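You operate a simulated robot arm through the tools that you are given. There is no shell and no other tool. Be economical: measure what you need, move in short steps, check, and stop when the job is done.

Carry out the task below with a simulated robot arm. There is one attempt and no reset: what you move stays moved.

TASK
Put the wash bag on the yellow table plate. Then fetch the napkin ring and set it on top of the clear lidless jar.
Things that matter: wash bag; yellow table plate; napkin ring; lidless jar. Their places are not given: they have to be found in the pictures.

It is judged by the outcome, as a careful person would: the job done as asked, and still so three seconds after it is handed in. It fails if anything else is knocked over, pushed out of place, dropped, spilled or broken.

THE ROBOT
A 6-joint arm with a two-finger parallel gripper, fixed in place. Base frame: the origin is at the foot of the arm, x ahead of it, y to its left, z up; the work surface is at about z = 0. Lengths are in m, angles in rad, forces in N, time in s.
With the tool pointing down near the work surface it reaches from about 0.14 to 0.58 m from the base axis. Its first joint turns from -1.152 to 1.152 rad. Payload 2.1 kg.
Tool frame: the origin (TCP) lies between the finger pads and is the grasp point; the fingertips stand 0.03 m ahead of it; z points along the fingers, y is the line along which they close. The gripper opens to 0.094 m. The fingers are 0.028 m wide and 0.01 m thick; the gripper's body (0.05 by 0.096 m) begins 0.055 m behind the TCP.
Orientation is told as [roll, pitch, yaw] about the base's x, y, z axes, in that order, counted from this pose: with the fingers straight down and closing along the base's y, the tool's x points along the base's -x, its y along +y and its z along -z.

THE INTERFACE
- The arm moves only by the tool play_rows. Its argument "targets" is a list that holds one entry, the list of rows, each a list of 7 numbers: the shift along the tool's x, y, z in m, then the turn, a rotation vector about the tool's x, y, z in rad, then the opening in per cent of the stroke, from 0 (shut) to 100 (fully open). In form: [[[dx, dy, dz, rx, ry, rz, fingers], ...]]. A call has 1 to 12 rows; each row shifts and turns the commanded pose from where the row before left it, along the tool's axes as they then stand. A row lasts 0.2 s, in which the tool goes at most 0.05 m and 0.15 rad; a call with a longer step from one row to the next is refused whole, and so is a gripper value outside its range. A pose out of reach is approached as far as the arm can. The call stops where the force on the tool passes 40 N (or 10 N more than at its start, if that is more) or the arm is blocked; 0.2 s more then pass. The fingers move at their own pace (about 0.072 m/s each) and stop on an object; they squeeze with about 24 N. The grip force told is the motor's: it shows also when the fingers shut on nothing. Time passes only in rows, and 0.2 s behind the last, so rows that do not move let the fingers close. It gives the time, the measured TCP pose, the force on the tool (base axes), the opening and the grip force at its end, in the units of the frame above (readings bear some noise).
- Cameras (640 x 400 px; columns grow to the right, rows downward): "scene" is fixed at [0.0536, -0.3799, 0.4683]; the picture's right is [0.74, -0.67, 0.00], its down [-0.48, -0.53, -0.70] and it looks along [0.47, 0.52, -0.71] (base axes); focal length 214 px, centre (320, 200). "wrist" rides on the gripper at [-0.037, 0, -0.058] in the tool frame; the picture's right is [0.00, -1.00, 0.00], its down [0.97, 0.00, -0.24] and it looks along [0.24, 0.00, 0.97] (tool axes); focal length 218 px, centre (320, 200).
- get_image(camera): a new picture of that camera. No time passes.
- pixel_to_xyz(camera, pixels): there is no depth. For up to 12 entries [column, row, z] of the newest picture of that camera ("zoom" is the newest enlarged one), the place [x, y] in the base frame at which the ray of that pixel passes the height z, good to about 0.003 m. No time passes.
- zoom(camera, box): a new picture of the part [left, top, right, bottom] of that camera's present view, enlarged. No time passes.
- hand_in(): hands the job in; it is judged then, once.

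Work in short steps. Measure before you move; look again where a grasp or a placing could have gone wrong, and mend it. You have 80 turns and 34 pictures in all, the two below and enlarged ones among them. Open the gripper and draw the arm clear of the work before you hand the job in, unless the task says otherwise; then end with one line.

The tools are called after ">>>" as name(argument=value, ...) on one line, values as JSON. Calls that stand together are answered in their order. play_rows: Moves the arm, as the interface text tells. Its arguments: {"type":"object","properties":{"targets":{"type":"array","items":{"type":"array","items":{"type":"array","items":{"type":"number"}}}}},"required":["targets"]} The other tools are called the same way: get_image (camera) takes a picture; pixel_to_xyz (camera, pixels) gives the place at which the rays of pixels pass given heights; zoom (camera, box) takes an enlarged picture of a part of a camera's view; hand_in () hands the job in.

At the start:

```text
clock: 0.0
tool_pos: [0.2644, -0.043, 0.3142]
tcp_rot: [-0.001, 0.0, 0.001]
ft_force: [-0.3, 0.7, -1.0]
grip_width: 0.0939
finger_force: 0.1
```

scene: 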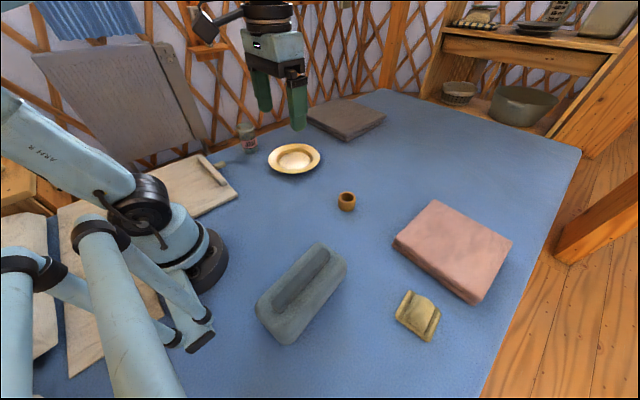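
wrist: 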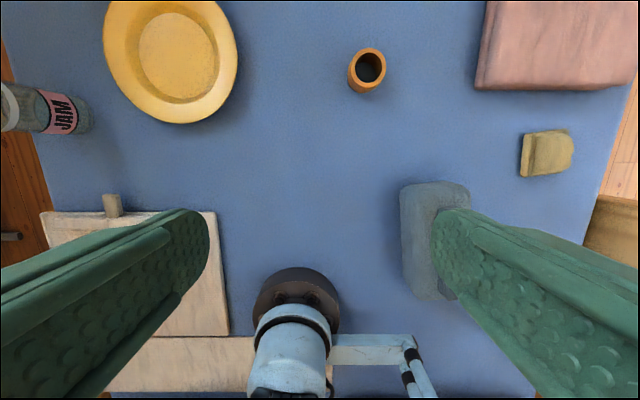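

I see a plate at (294,158), a ring at (346,201), a jar at (247,135), and two candidates for the wash bag: grey (302,292) and olive (418,315). I'll zoom in on them.

>>> zoom(camera="scene", box=[240, 220, 460, 358])

>>> zoom(camera="scene", box=[210, 100, 370, 220])

```text
2.90 times, centred on (350, 289) of scene
```

zoom: 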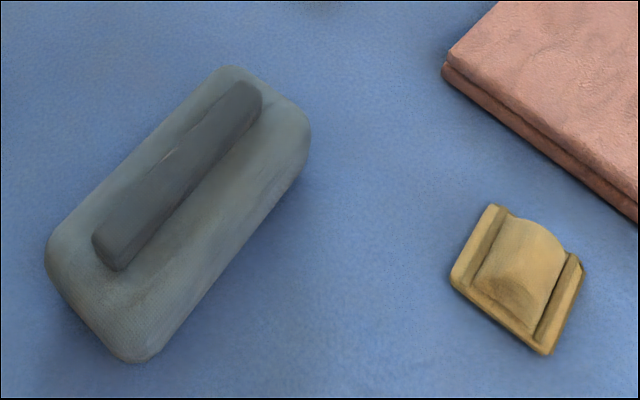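

```text
3.33 times, centred on (290, 160) of scene
```

zoom: 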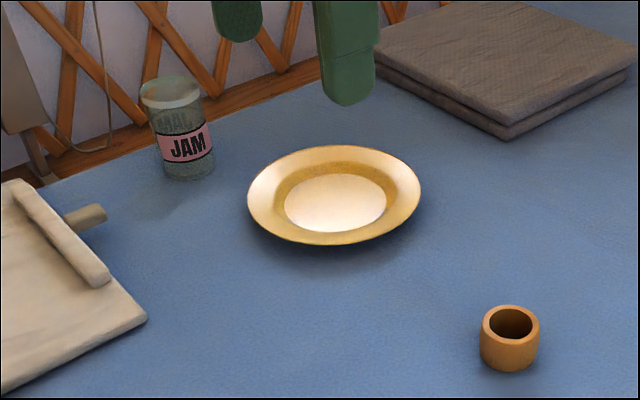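

The grey block with a zip-like strip looks like the wash bag. I'll measure the key points.

>>> pixel_to_xyz(camera="scene", pixels=[[320, 244, 0.06], [346, 264, 0.05], [289, 343, 0.02], [256, 305, 0.04], [302, 292, 0.06], [294, 173, 0.0], [268, 158, 0.02], [321, 158, 0.02], [346, 211, 0.0], [346, 195, 0.03], [251, 151, 0.0], [246, 123, 0.09]])

>>> pixel_to_xyz(camera="wrist", pixels=[[400, 190, 0.05], [470, 190, 0.05], [403, 290, 0.05], [370, 67, 0.03], [366, 92, 0.0], [170, 55, 0.01], [104, 45, 0.02], [238, 50, 0.02], [90, 115, 0.0], [8, 107, 0.09], [150, 123, 0.02]])

>>> zoom(camera="wrist", box=[0, 0, 240, 150])

```text
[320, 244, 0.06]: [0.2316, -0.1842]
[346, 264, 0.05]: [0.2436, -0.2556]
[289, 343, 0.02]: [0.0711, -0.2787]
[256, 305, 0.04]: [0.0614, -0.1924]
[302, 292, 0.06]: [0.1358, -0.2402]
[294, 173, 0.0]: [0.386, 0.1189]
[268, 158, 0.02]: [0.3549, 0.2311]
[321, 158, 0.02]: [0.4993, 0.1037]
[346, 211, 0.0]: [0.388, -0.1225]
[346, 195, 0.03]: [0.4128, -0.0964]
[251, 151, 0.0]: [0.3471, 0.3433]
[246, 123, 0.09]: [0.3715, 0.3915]
```

```text
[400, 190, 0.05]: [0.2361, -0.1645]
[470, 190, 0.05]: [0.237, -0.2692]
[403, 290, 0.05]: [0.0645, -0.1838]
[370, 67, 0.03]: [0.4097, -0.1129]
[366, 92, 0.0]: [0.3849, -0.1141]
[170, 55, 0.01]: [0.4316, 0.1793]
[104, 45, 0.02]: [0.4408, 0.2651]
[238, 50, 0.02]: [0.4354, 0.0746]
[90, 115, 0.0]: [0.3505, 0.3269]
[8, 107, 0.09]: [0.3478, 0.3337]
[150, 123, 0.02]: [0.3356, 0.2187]
```

```text
2.67 times, centred on (120, 75) of wrist
```

zoom: 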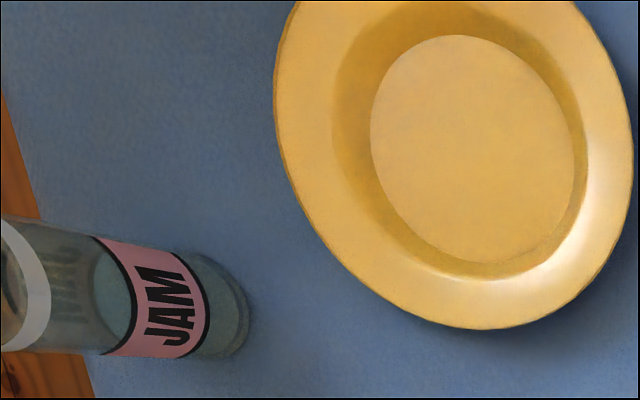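

Next I move over the grey bag to look at it and measure it.

>>> play_rows(targets=[[[0.019, -0.0364, 0.012, 0, 0, 0, 100], [0.019, -0.0364, 0.012, 0, 0, 0, 100], [0.019, -0.0364, 0.012, 0, 0, 0, 100], [0.019, -0.0364, 0.012, 0, 0, 0, 100], [0.019, -0.0364, 0.012, 0, 0, 0, 100], [0, 0, 0, 0, 0, 0, 100]]])

>>> get_image(camera="wrist")

```text
clock: 1.4
tool_pos: [0.1692, -0.2259, 0.2562]
tcp_rot: [0.0, 0.001, -0.001]
ft_force: [0.0, 0.2, -0.1]
grip_width: 0.0941
finger_force: 0.0
```

```text
28 pictures are left
```

wrist: 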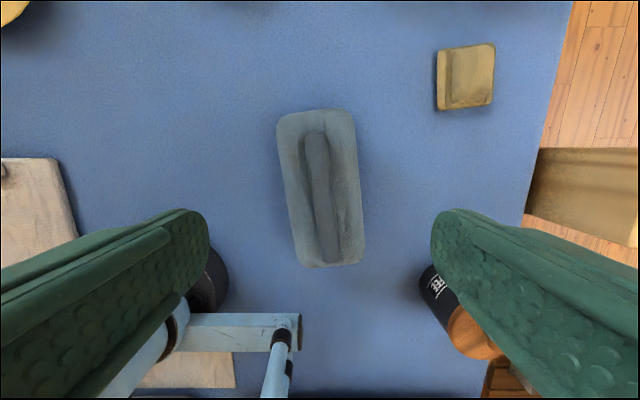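

>>> zoom(camera="wrist", box=[240, 90, 400, 290])

>>> pixel_to_xyz(camera="wrist", pixels=[[277, 118, 0.04], [352, 112, 0.04], [296, 265, 0.04], [364, 258, 0.04], [285, 190, 0.04], [361, 185, 0.04], [314, 132, 0.07], [330, 262, 0.07], [318, 110, 0.04]])

>>> pixel_to_xyz(camera="scene", pixels=[[325, 253, 0.05], [325, 253, 0.07], [278, 308, 0.05], [278, 308, 0.07], [346, 280, 0.0], [289, 344, 0.0]])

```text
2.00 times, centred on (320, 190) of wrist
```

zoom: 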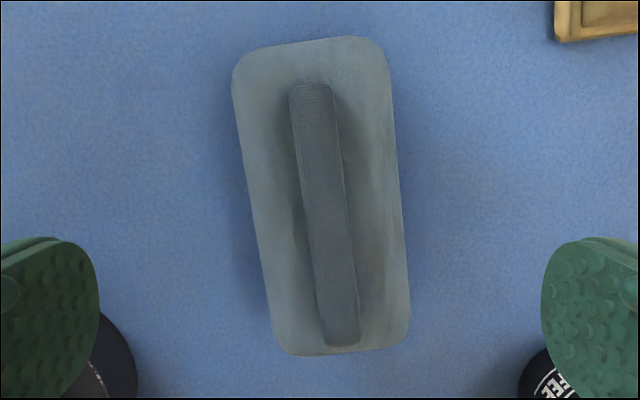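

```text
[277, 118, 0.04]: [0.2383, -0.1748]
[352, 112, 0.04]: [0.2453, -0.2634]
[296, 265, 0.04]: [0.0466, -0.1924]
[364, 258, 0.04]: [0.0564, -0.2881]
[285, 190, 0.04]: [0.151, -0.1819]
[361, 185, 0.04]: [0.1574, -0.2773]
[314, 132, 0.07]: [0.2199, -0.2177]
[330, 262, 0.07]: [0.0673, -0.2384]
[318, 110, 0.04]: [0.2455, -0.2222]
```

```text
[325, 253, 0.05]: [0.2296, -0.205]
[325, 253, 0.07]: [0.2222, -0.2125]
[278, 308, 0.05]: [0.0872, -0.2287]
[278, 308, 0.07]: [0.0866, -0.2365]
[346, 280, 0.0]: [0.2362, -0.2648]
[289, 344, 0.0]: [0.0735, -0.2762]
```

The bag body is about 0.09 wide, with a ridge along it about 0.02 wide, turned about 0.13 rad. I'll align to the ridge and come down partway with the fingers at about 0.05.

>>> play_rows(targets=[[[0.022, -0.003, 0.03, 0, 0, -0.13, 53], [0, 0, 0.04, 0, 0, 0, 53], [0, 0, 0.04, 0, 0, 0, 53], [0, 0, 0, 0, 0, 0, 53]]])

>>> get_image(camera="wrist")

>>> zoom(camera="scene", box=[200, 180, 400, 360])

```text
clock: 2.4
tool_pos: [0.1478, -0.2265, 0.1443]
tcp_rot: [0.0, 0.002, 0.131]
ft_force: [-0.2, -0.2, 0.1]
grip_width: 0.0498
finger_force: 0.1
```

```text
26 pictures are left
```

wrist: 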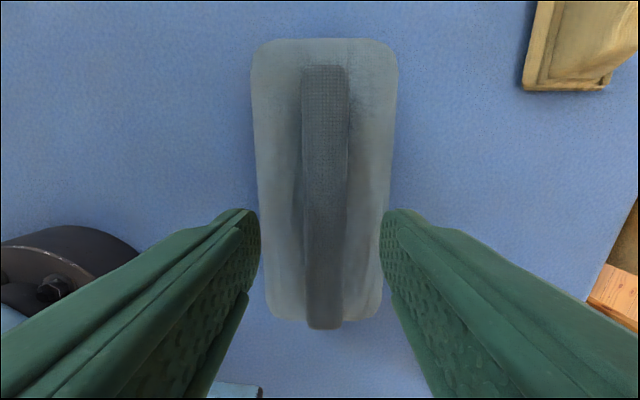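

```text
2.22 times, centred on (300, 270) of scene
```

zoom: 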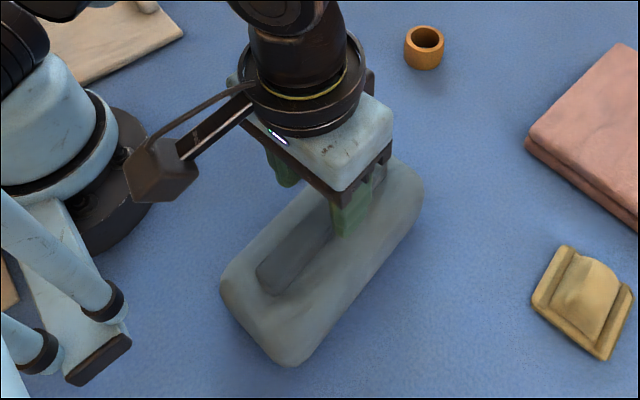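

>>> play_rows(targets=[[[0, -0.003, 0.02, 0, 0, 0, 53], [0, 0, 0.015, 0, 0, 0, 53], [0, 0, 0, 0, 0, 0, 53]]])

>>> get_image(camera="wrist")

>>> zoom(camera="scene", box=[240, 220, 360, 350])

```text
clock: 3.2
tool_pos: [0.1489, -0.23, 0.1098]
tcp_rot: [-0.001, -0.001, 0.129]
ft_force: [1.2, 0.4, 0.1]
grip_width: 0.0499
finger_force: 0.0
```

```text
24 pictures are left
```

wrist: 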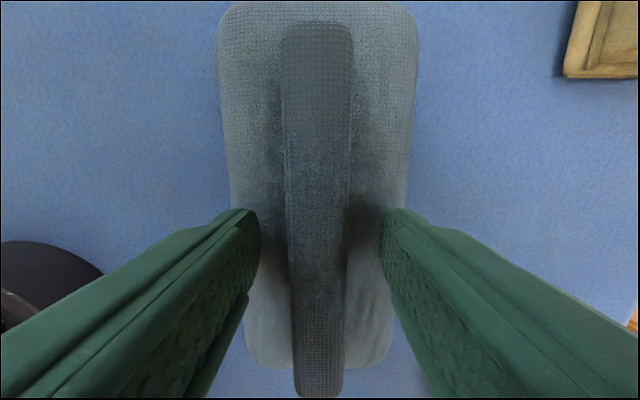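

```text
3.08 times, centred on (300, 285) of scene
```

zoom: 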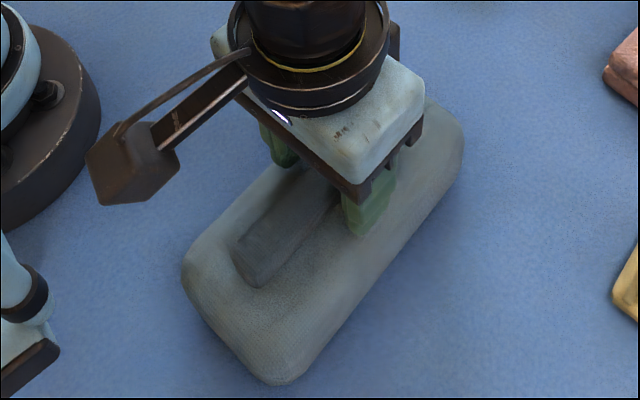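

>>> play_rows(targets=[[[0, 0, 0.008, 0, 0, 0, 53], [0, 0, 0.006, 0, 0, 0, 53], [0, 0, 0, 0, 0, 0, 53]]])

```text
clock: 3.6
tool_pos: [0.1473, -0.2315, 0.1057]
tcp_rot: [0.003, 0.003, 0.131]
ft_force: [-0.6, 1.7, 17.4]
grip_width: 0.0489
finger_force: 0.0
stopped in row 2: the force on the tool passed its limit (the readings are from after the stop); the commanded pose is now the measured one
```

The tips touched the bag's shoulder at about z 0.075. I'll back off 2 mm and close on the ridge.

>>> play_rows(targets=[[[0, 0, -0.003, 0, 0, 0, 40], [0, 0, 0, 0, 0, 0, 20], [0, 0, 0, 0, 0, 0, 0], [0, 0, 0, 0, 0, 0, 0], [0, 0, 0, 0, 0, 0, 0]]])

>>> get_image(camera="wrist")

```text
clock: 4.8
tool_pos: [0.1492, -0.2308, 0.1073]
tcp_rot: [0.004, 0.004, 0.13]
ft_force: [-0.9, -0.4, 0.2]
grip_width: 0.0215
finger_force: 23.9
```

```text
22 pictures are left
```

wrist: 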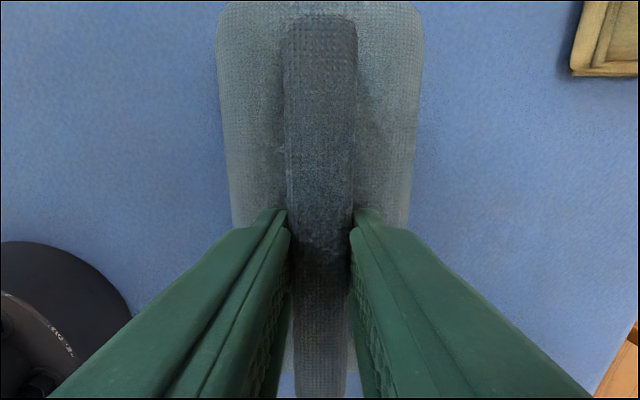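

The grip is at 0.0215 with 24 N, so I have the ridge. I'll lift slowly.

>>> play_rows(targets=[[[0, 0, -0.01, 0, 0, 0, 0], [0, 0, -0.02, 0, 0, 0, 0], [0, 0, -0.03, 0, 0, 0, 0], [0, 0, -0.03, 0, 0, 0, 0], [0, 0, -0.02, 0, 0, 0, 0], [0, 0, 0, 0, 0, 0, 0]]])

>>> get_image(camera="scene")

```text
clock: 6.2
tool_pos: [0.1488, -0.2323, 0.2177]
tcp_rot: [0.002, 0.001, 0.127]
ft_force: [-0.1, 0.9, -2.2]
grip_width: 0.0216
finger_force: 24.3
```

```text
21 pictures are left
```

scene: 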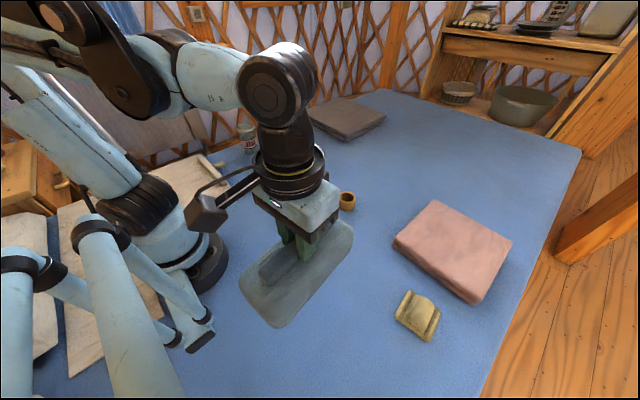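

The bag is held level. I'll measure the grey cloth near the plate before carrying the bag over.

>>> pixel_to_xyz(camera="scene", pixels=[[346, 141, 0.0], [346, 137, 0.03], [306, 113, 0.03], [386, 114, 0.03], [255, 152, 0.0], [239, 145, 0.02]])

```text
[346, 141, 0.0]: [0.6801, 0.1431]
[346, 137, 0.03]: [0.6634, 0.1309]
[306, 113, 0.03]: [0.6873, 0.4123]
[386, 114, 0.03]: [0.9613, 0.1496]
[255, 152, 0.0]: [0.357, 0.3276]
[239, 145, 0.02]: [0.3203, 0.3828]
```

>>> play_rows(targets=[[[-0.02, 0.022, -0.01, 0, 0, 0, 0], [-0.0276, 0.0302, -0.01, 0, 0, 0, 0], [-0.0276, 0.0302, -0.01, 0, 0, 0, 0], [-0.0276, 0.0302, 0, 0, 0, 0, 0], [-0.0276, 0.0302, 0, 0, 0, 0, 0], [-0.0276, 0.0302, 0, 0, 0, 0, 0], [-0.0276, 0.0302, 0, 0, 0, 0, 0], [-0.0276, 0.0302, 0, 0, 0, 0, 0], [-0.0276, 0.0302, 0, 0, 0, 0, 0], [-0.0276, 0.0302, 0, 0, 0, 0, 0], [-0.0276, 0.0302, 0, 0, 0, 0, 0], [-0.02, 0.022, 0, 0, 0, 0, 0]]])

>>> get_image(camera="scene")

>>> get_image(camera="wrist")

```text
clock: 8.8
tool_pos: [0.4167, 0.1526, 0.2487]
tcp_rot: [0.004, 0.002, 0.129]
ft_force: [0.5, -0.6, -3.0]
grip_width: 0.0216
finger_force: 24.0
```

```text
20 pictures are left
```

scene: 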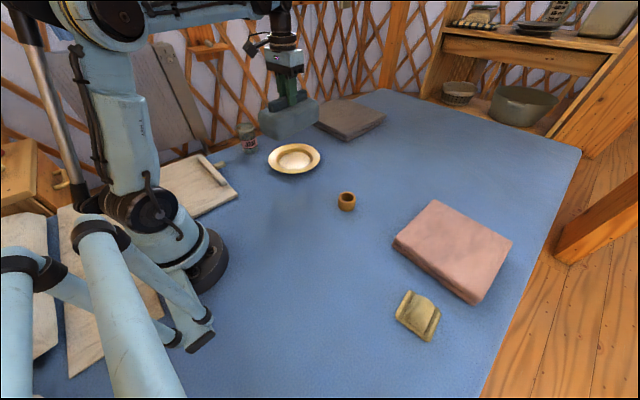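

```text
19 pictures are left
```

wrist: 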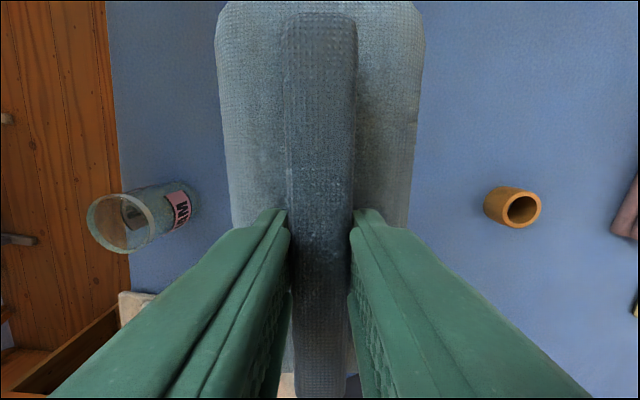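

>>> zoom(camera="wrist", box=[70, 160, 230, 270])

>>> pixel_to_xyz(camera="wrist", pixels=[[121, 223, 0.1], [121, 223, 0.12], [185, 206, 0.0], [521, 209, 0.04], [497, 203, 0.0], [200, 200, 0.0], [88, 228, 0.1], [154, 218, 0.1]])

>>> pixel_to_xyz(camera="scene", pixels=[[251, 147, 0.0], [246, 127, 0.1], [246, 127, 0.12], [346, 196, 0.04], [294, 159, 0.01], [294, 174, 0.0], [294, 143, 0.02]])

```text
3.64 times, centred on (150, 215) of wrist
```

zoom: 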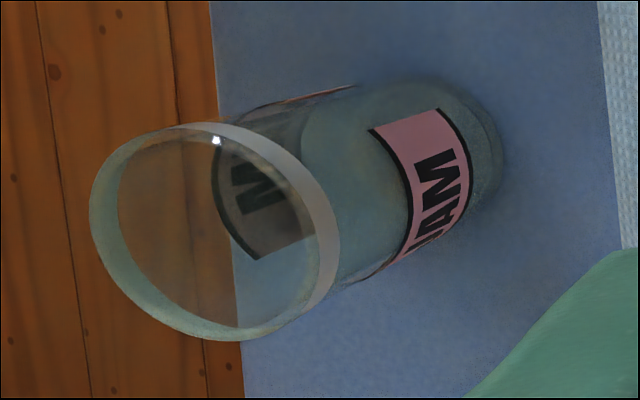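

```text
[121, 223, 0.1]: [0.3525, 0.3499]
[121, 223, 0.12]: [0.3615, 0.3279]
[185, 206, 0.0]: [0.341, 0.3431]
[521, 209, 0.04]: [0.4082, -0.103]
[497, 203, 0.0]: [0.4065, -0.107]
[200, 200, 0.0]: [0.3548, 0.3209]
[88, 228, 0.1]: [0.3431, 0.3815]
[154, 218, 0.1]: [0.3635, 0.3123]
```

```text
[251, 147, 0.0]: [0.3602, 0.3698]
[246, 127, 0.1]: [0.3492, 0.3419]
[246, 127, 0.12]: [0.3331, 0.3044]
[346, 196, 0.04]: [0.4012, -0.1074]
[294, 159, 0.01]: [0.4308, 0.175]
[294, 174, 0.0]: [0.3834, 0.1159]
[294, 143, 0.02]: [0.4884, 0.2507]
```

The plate centre is about (0.431, 0.175). The jar rim is at z≈0.1 near (0.352, 0.347). I'll centre the bag and come down until about 15 mm above the plate.

>>> play_rows(targets=[[[-0.0127, 0.02, 0, 0, 0, 0, 0], [0, 0, 0.03, 0, 0, 0, 0], [0, 0, 0.03, 0, 0, 0, 0], [0, 0, 0.03, 0, 0, 0, 0], [0, 0, 0.012, 0, 0, 0, 0], [0, 0, 0, 0, 0, 0, 0]]])

>>> zoom(camera="scene", box=[220, 60, 400, 200])

```text
clock: 10.2
tool_pos: [0.4279, 0.1743, 0.1453]
tcp_rot: [0.002, 0.002, 0.129]
ft_force: [0.7, 1.0, -2.5]
grip_width: 0.0216
finger_force: 24.2
```

```text
2.86 times, centred on (310, 130) of scene
```

zoom: 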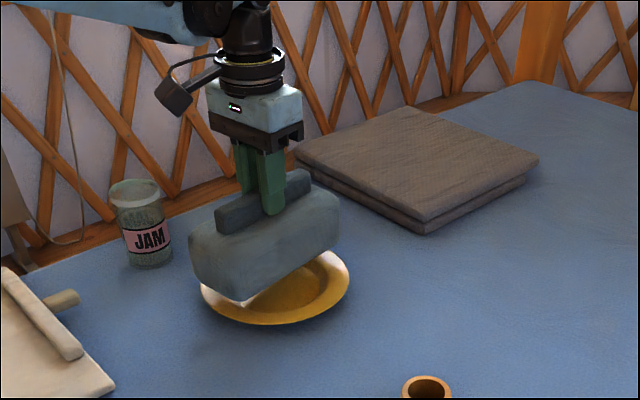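

It looks aligned, so I'll lower in small steps until contact.

>>> play_rows(targets=[[[0, 0, 0.006, 0, 0, 0, 0], [0, 0, 0.005, 0, 0, 0, 0], [0, 0, 0.004, 0, 0, 0, 0], [0, 0, 0.003, 0, 0, 0, 0], [0, 0, 0, 0, 0, 0, 0]]])

```text
clock: 11.4
tool_pos: [0.4281, 0.1753, 0.1277]
tcp_rot: [0.001, 0.003, 0.129]
ft_force: [-0.1, -0.5, -3.3]
grip_width: 0.0215
finger_force: 24.1
```

>>> play_rows(targets=[[[0, 0, 0.003, 0, 0, 0, 0], [0, 0, 0.003, 0, 0, 0, 0], [0, 0, 0, 0, 0, 0, 0]]])

>>> zoom(camera="scene", box=[220, 60, 400, 200])

```text
clock: 12.0
tool_pos: [0.4261, 0.1738, 0.1252]
tcp_rot: [0.003, 0.003, 0.128]
ft_force: [-1.8, 0.5, 8.7]
grip_width: 0.0216
finger_force: 24.0
stopped in row 2: the force on the tool passed its limit (the readings are from after the stop); the commanded pose is now the measured one
```

```text
2.86 times, centred on (310, 130) of scene
```

zoom: 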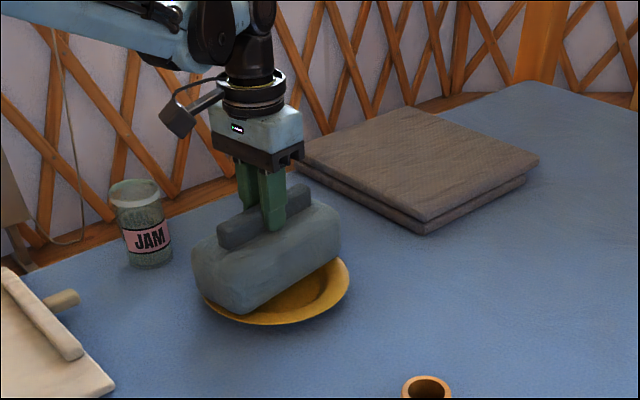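

>>> pixel_to_xyz(camera="zoom", pixels=[[235, 314, 0.02], [340, 255, 0.04], [274, 291, 0.03], [201, 290, 0.02], [350, 285, 0.02], [275, 325, 0.015], [193, 250, 0.05]])

```text
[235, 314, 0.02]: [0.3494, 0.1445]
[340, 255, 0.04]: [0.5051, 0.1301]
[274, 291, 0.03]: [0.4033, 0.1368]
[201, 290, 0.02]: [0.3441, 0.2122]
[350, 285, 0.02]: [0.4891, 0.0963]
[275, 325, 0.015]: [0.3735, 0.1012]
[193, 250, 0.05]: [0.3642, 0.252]
```

The bag is on the plate and roughly centred, within about 1 cm. I'll release, rise and look.

>>> play_rows(targets=[[[0, 0, -0.001, 0, 0, 0, 20], [0, 0, 0, 0, 0, 0, 40], [0, 0, 0, 0, 0, 0, 53], [0, 0, -0.01, 0, 0, 0, 53], [0, 0, -0.04, 0, 0, 0, 53], [0, 0, -0.04, 0, 0, 0, 53], [0, 0, -0.04, 0, 0, 0, 53], [0, 0, 0, 0, 0, 0, 53]]])

>>> get_image(camera="scene")

>>> get_image(camera="wrist")

```text
clock: 13.8
tool_pos: [0.429, 0.1735, 0.256]
tcp_rot: [0.005, 0.003, 0.131]
ft_force: [0.1, 0.1, 0.4]
grip_width: 0.0499
finger_force: 0.1
```

```text
15 pictures are left
```

scene: 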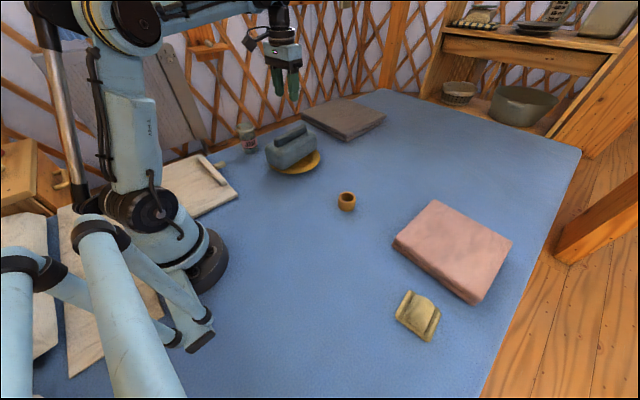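

```text
14 pictures are left
```

wrist: 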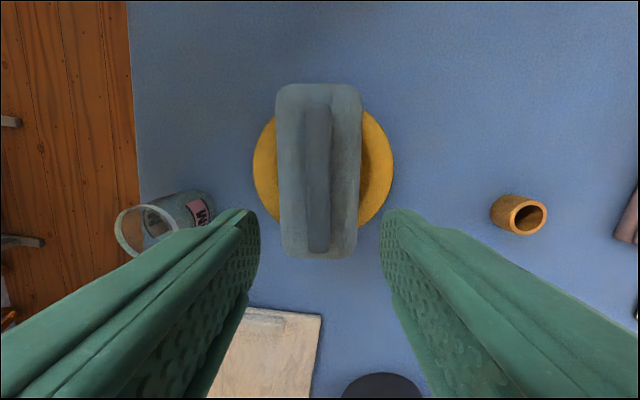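

The bag sits well on the plate. Next I go to the ring near (0.405, -0.106), squaring the yaw and opening the fingers.

>>> play_rows(targets=[[[0, 0, 0, 0, 0, 0.13, 53], [0.004, -0.045, 0, 0, 0, 0, 100], [0.004, -0.047, 0, 0, 0, 0, 100], [0.004, -0.047, 0, 0, 0, 0, 100], [0.004, -0.047, 0.01, 0, 0, 0, 100], [0.004, -0.047, 0.016, 0, 0, 0, 100], [0.004, -0.047, 0.016, 0, 0, 0, 100], [0, 0, 0.045, 0, 0, 0, 100], [0, 0, 0.015, 0, 0, 0, 100], [0, 0, 0, 0, 0, 0, 100]]])

>>> get_image(camera="wrist")

```text
clock: 16.0
tool_pos: [0.4031, -0.1051, 0.153]
tcp_rot: [0.003, 0.005, 0.001]
ft_force: [-0.6, 0.1, -0.4]
grip_width: 0.0941
finger_force: 0.1
```

```text
13 pictures are left
```

wrist: 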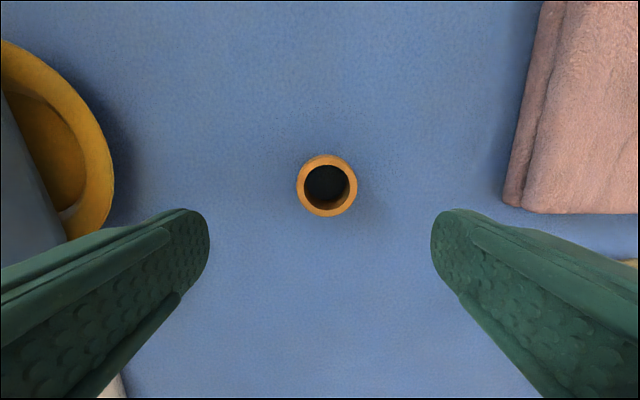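

>>> pixel_to_xyz(camera="wrist", pixels=[[327, 185, 0.038], [297, 187, 0.038], [357, 187, 0.038], [327, 216, 0.038], [327, 155, 0.038], [327, 165, 0.038], [327, 206, 0.038]])

```text
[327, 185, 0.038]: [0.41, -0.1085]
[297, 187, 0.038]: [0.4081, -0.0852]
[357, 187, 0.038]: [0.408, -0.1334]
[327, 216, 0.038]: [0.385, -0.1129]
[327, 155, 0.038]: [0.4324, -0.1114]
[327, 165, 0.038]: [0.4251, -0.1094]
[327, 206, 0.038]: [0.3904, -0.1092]
```

Ring centre is about (0.409, -0.110), outer diameter 0.048. I'll align, descend to TCP 0.05 and close on its upper half.

>>> play_rows(targets=[[[-0.006, -0.005, 0.02, 0, 0, 0, 100], [0, 0, 0.04, 0, 0, 0, 100], [0, 0, 0.03, 0, 0, 0, 100], [0, 0, 0.013, 0, 0, 0, 100], [0, 0, 0, 0, 0, 0, 80], [0, 0, 0, 0, 0, 0, 60], [0, 0, 0, 0, 0, 0, 40], [0, 0, 0, 0, 0, 0, 30], [0, 0, 0, 0, 0, 0, 20], [0, 0, 0, 0, 0, 0, 20]]])

>>> get_image(camera="wrist")

```text
clock: 18.2
tool_pos: [0.4099, -0.11, 0.0491]
tcp_rot: [0.002, 0.003, -0.001]
ft_force: [-0.8, 0.3, -0.2]
grip_width: 0.0491
finger_force: 24.3
```

```text
12 pictures are left
```

wrist: 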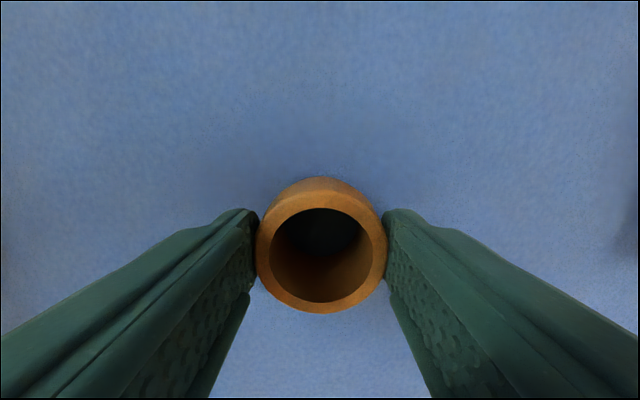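

The ring is held; its diameter is 0.049 and its bottom is about 0.049 below the TCP. I'll lift it.

>>> play_rows(targets=[[[0, 0, -0.03, 0, 0, 0, 20], [0, 0, -0.045, 0, 0, 0, 20], [0, 0, -0.045, 0, 0, 0, 20], [0, 0, -0.045, 0, 0, 0, 20], [0, 0, -0.035, 0, 0, 0, 20], [0, 0, 0, 0, 0, 0, 20]]])

>>> play_rows(targets=[[[0.0125, 0.03, 0, 0, 0, 0, 20], [0.0125, 0.0457, 0, 0, 0, 0, 20], [0.0125, 0.0457, 0, 0, 0, 0, 20], [0.0125, 0.0457, 0, 0, 0, 0, 20], [0.0125, 0.0457, 0, 0, 0, 0, 20], [0.0125, 0.0457, 0, 0, 0, 0, 20], [0.0125, 0.0457, 0, 0, 0, 0, 20], [0.0125, 0.0457, 0, 0, 0, 0, 20], [0.0125, 0.0457, 0, 0, 0, 0, 20], [0.0125, 0.0457, 0, 0, 0, 0, 20], [0, 0.0157, 0, 0, 0, 0, 20], [0, 0, 0, 0, 0, 0, 20]]])

>>> get_image(camera="wrist")

```text
clock: 19.6
tool_pos: [0.4098, -0.1105, 0.2508]
tcp_rot: [0.004, 0.004, -0.001]
ft_force: [-0.7, -0.6, -0.2]
grip_width: 0.0491
finger_force: 24.4
```

```text
clock: 22.2
tool_pos: [0.2842, 0.3456, 0.2518]
tcp_rot: [0.003, 0.003, 0.001]
ft_force: [-0.6, 0.0, -0.1]
grip_width: 0.049
finger_force: 23.8
```

```text
11 pictures are left
```

wrist: 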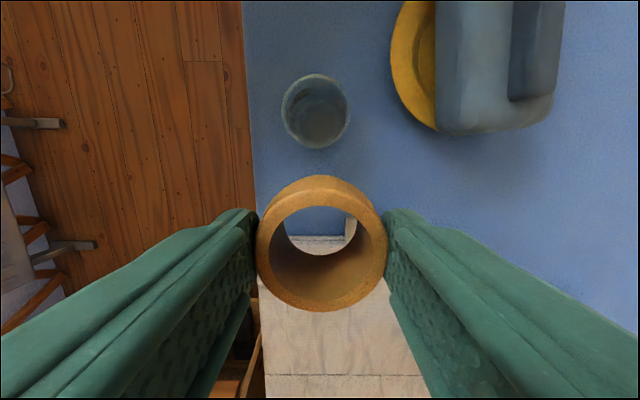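

>>> zoom(camera="wrist", box=[265, 60, 369, 160])

>>> pixel_to_xyz(camera="wrist", pixels=[[281, 110, 0.1], [351, 110, 0.1], [316, 74, 0.1], [316, 145, 0.1], [316, 109, 0.1], [316, 109, 0.09], [316, 109, 0.08]])

```text
4.00 times, centred on (317, 110) of wrist
```

zoom: 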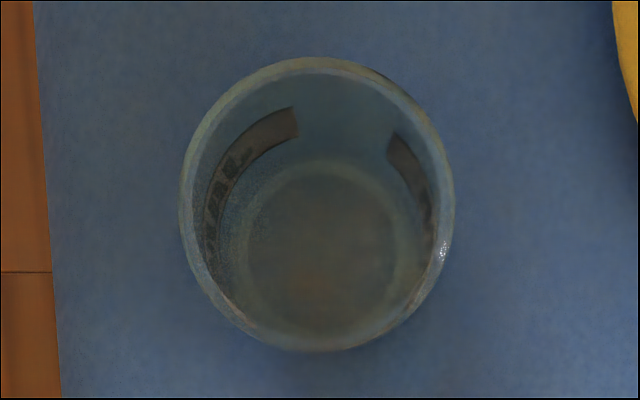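

```text
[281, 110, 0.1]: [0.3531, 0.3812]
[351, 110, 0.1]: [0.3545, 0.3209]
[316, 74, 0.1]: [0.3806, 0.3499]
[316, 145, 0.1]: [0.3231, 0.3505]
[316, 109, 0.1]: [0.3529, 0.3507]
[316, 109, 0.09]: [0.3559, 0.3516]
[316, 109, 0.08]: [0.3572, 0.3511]
```

The jar rim is centred near (0.352, 0.350) at z≈0.1, outer diameter 0.059 and mouth about 0.053. The ring, at 0.049, would drop in if centred. I'll set it about 19 mm off centre (toward the robot) so it rests on two rim arcs with its centre of mass supported. I move above that spot now.

>>> play_rows(targets=[[[-0.024, 0.0022, 0, 0, 0, 0, 20], [-0.024, 0.0022, 0, 0, 0, 0, 20], [0, 0, 0.03, 0, 0, 0, 20], [0, 0, 0.03, 0, 0, 0, 20], [0, 0, 0.015, 0, 0, 0, 20], [0, 0, 0, 0, 0, 0, 20]]])

>>> get_image(camera="wrist")

>>> zoom(camera="scene", box=[200, 80, 300, 170])

```text
clock: 23.6
tool_pos: [0.3325, 0.3505, 0.1766]
tcp_rot: [0.003, 0.005, 0.0]
ft_force: [0.6, -0.4, 0.1]
grip_width: 0.0491
finger_force: 23.4
```

```text
9 pictures are left
```

wrist: 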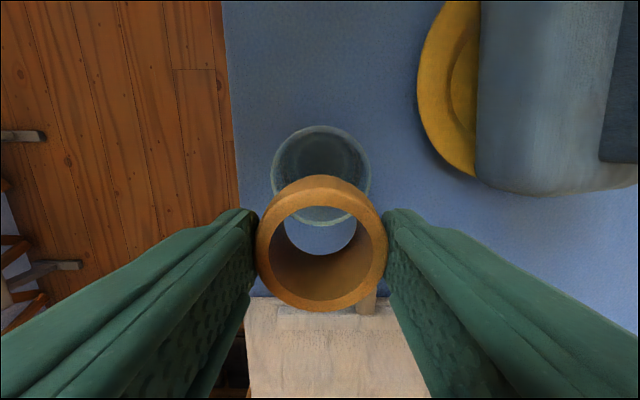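

```text
4.44 times, centred on (250, 125) of scene
```

zoom: 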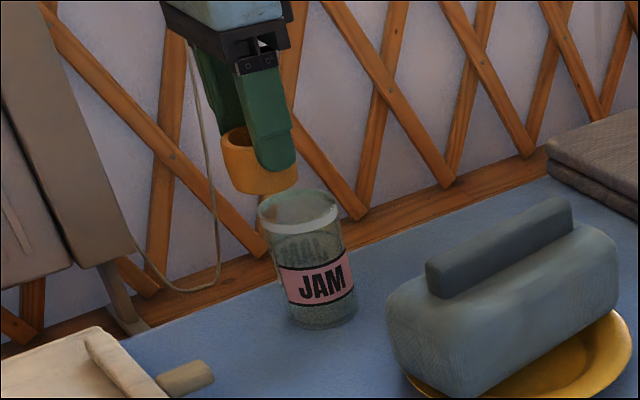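

>>> pixel_to_xyz(camera="wrist", pixels=[[270, 177, 0.1], [371, 177, 0.1], [320, 125, 0.1], [320, 227, 0.1], [320, 125, 0.09], [320, 227, 0.09]])

```text
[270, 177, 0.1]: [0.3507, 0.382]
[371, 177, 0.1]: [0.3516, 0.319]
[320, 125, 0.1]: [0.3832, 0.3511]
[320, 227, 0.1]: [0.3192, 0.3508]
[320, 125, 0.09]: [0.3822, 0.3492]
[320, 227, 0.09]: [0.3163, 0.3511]
```

Rim centre is confirmed at (0.351, 0.351), so the offset is 18.5 mm. I'll add 1 mm and lower gently until contact.

>>> play_rows(targets=[[[0.001, 0, 0.008, 0, 0, 0, 20], [0, 0, 0.005, 0, 0, 0, 20], [0, 0, 0.003, 0, 0, 0, 20], [0, 0, 0.003, 0, 0, 0, 20], [0, 0, 0.002, 0, 0, 0, 20], [0, 0, 0.002, 0, 0, 0, 20], [0, 0, 0, 0, 0, 0, 20]]])

```text
clock: 25.2
tool_pos: [0.3312, 0.3512, 0.1525]
tcp_rot: [0.002, 0.002, 0.0]
ft_force: [0.3, 0.1, -0.4]
grip_width: 0.049
finger_force: 24.0
```

>>> play_rows(targets=[[[0, 0, 0.0015, 0, 0, 0, 20], [0, 0, 0.0015, 0, 0, 0, 20], [0, 0, 0, 0, 0, 0, 20]]])

>>> zoom(camera="scene", box=[215, 90, 285, 160])

```text
clock: 26.0
tool_pos: [0.3327, 0.3504, 0.1496]
tcp_rot: [0.004, 0.003, 0.0]
ft_force: [-0.5, -0.2, -0.5]
grip_width: 0.0487
finger_force: 23.5
```

```text
5.71 times, centred on (250, 125) of scene
```

zoom: 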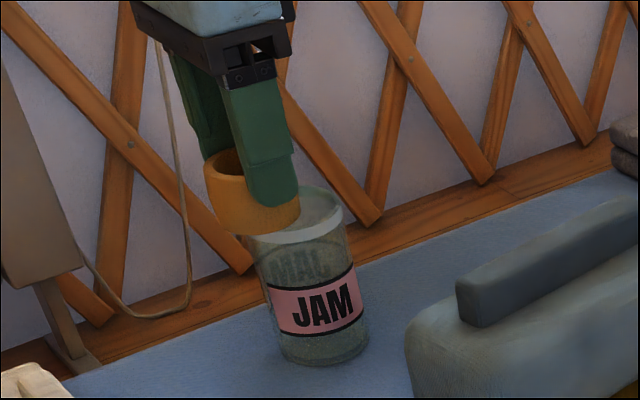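

>>> play_rows(targets=[[[0, 0, 0.001, 0, 0, 0, 20], [0, 0, 0.001, 0, 0, 0, 20], [0, 0, 0, 0, 0, 0, 20]]])

```text
clock: 26.8
tool_pos: [0.3313, 0.3498, 0.149]
tcp_rot: [0.003, 0.004, 0.0]
ft_force: [-0.5, -1.0, 20.7]
grip_width: 0.0493
finger_force: 24.6
```

Contact, at 20 N. I'll ease up slightly to unload.

>>> play_rows(targets=[[[0, 0, -0.001, 0, 0, 0, 20], [0, 0, 0, 0, 0, 0, 20]]])

```text
clock: 27.4
tool_pos: [0.3311, 0.3508, 0.1493]
tcp_rot: [0.004, 0.005, 0.0]
ft_force: [0.1, -0.5, -0.7]
grip_width: 0.0491
finger_force: 23.7
```

Force is about zero and the ring is just at the rim. I'll open the fingers symmetrically with small increments.

>>> play_rows(targets=[[[0, 0, 0.0004, 0, 0, 0, 20], [0, 0, 0, 0, 0, 0, 54], [0, 0, 0, 0, 0, 0, 58], [0, 0, 0, 0, 0, 0, 66], [0, 0, 0, 0, 0, 0, 80], [0, 0, 0, 0, 0, 0, 80]]])

>>> get_image(camera="wrist")

```text
clock: 28.8
tool_pos: [0.3319, 0.3507, 0.1498]
tcp_rot: [0.004, 0.003, 0.001]
ft_force: [0.5, -0.6, 0.3]
grip_width: 0.0753
finger_force: 0.0
```

```text
6 pictures are left
```

wrist: 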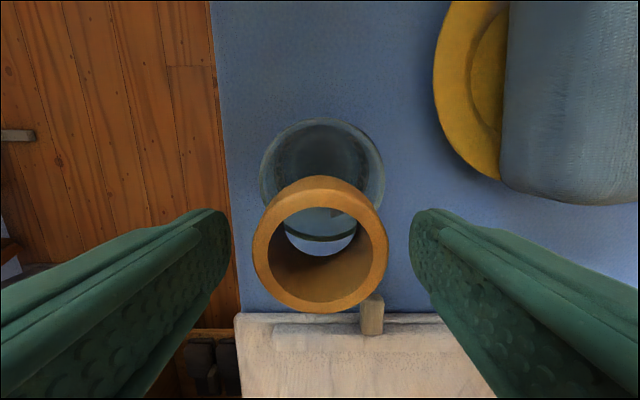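

The ring stays at the same place and size, resting on the rim. I'll rise straight up and check from the scene camera.

>>> play_rows(targets=[[[0, 0, -0.01, 0, 0, 0, 80], [0, 0, -0.03, 0, 0, 0, 80], [0, 0, -0.04, 0, 0, 0, 80], [0, 0, -0.03, 0, 0, 0, 80], [0.045, 0, 0, 0, 0, 0, 80], [0.045, 0, 0, 0, 0, 0, 80], [0, 0, 0, 0, 0, 0, 80], [0, 0, 0, 0, 0, 0, 80]]])

>>> get_image(camera="wrist")

>>> zoom(camera="scene", box=[200, 80, 340, 190])

```text
clock: 30.6
tool_pos: [0.2411, 0.3504, 0.2585]
tcp_rot: [0.004, 0.003, 0.001]
ft_force: [-0.4, 0.1, -0.1]
grip_width: 0.0751
finger_force: 0.0
```

```text
5 pictures are left
```

wrist: 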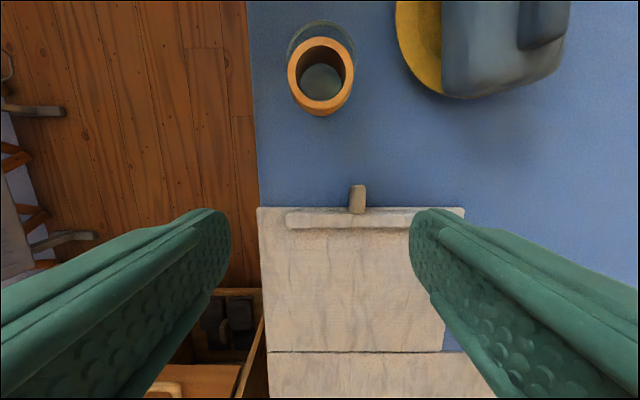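

```text
3.64 times, centred on (270, 135) of scene
```

zoom: 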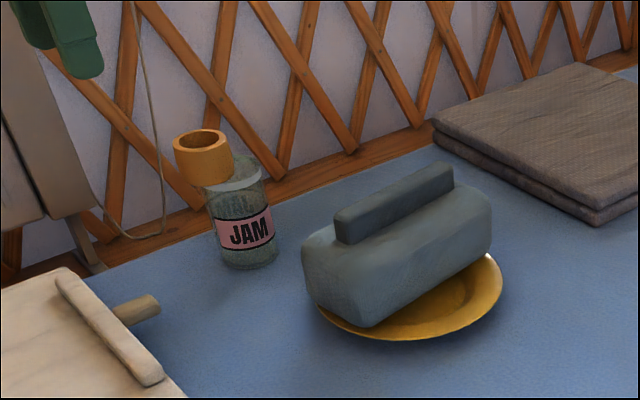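

The ring sits level and stable on the jar, and the bag is on the plate. I'll hand in with the arm clear.

>>> hand_in()

```text
The job is handed in.
```

The wash bag is on the yellow plate, and the napkin ring rests level on the rim of the jar, about 2 cm off centre because it was slightly narrower than the mouth and would have dropped in.
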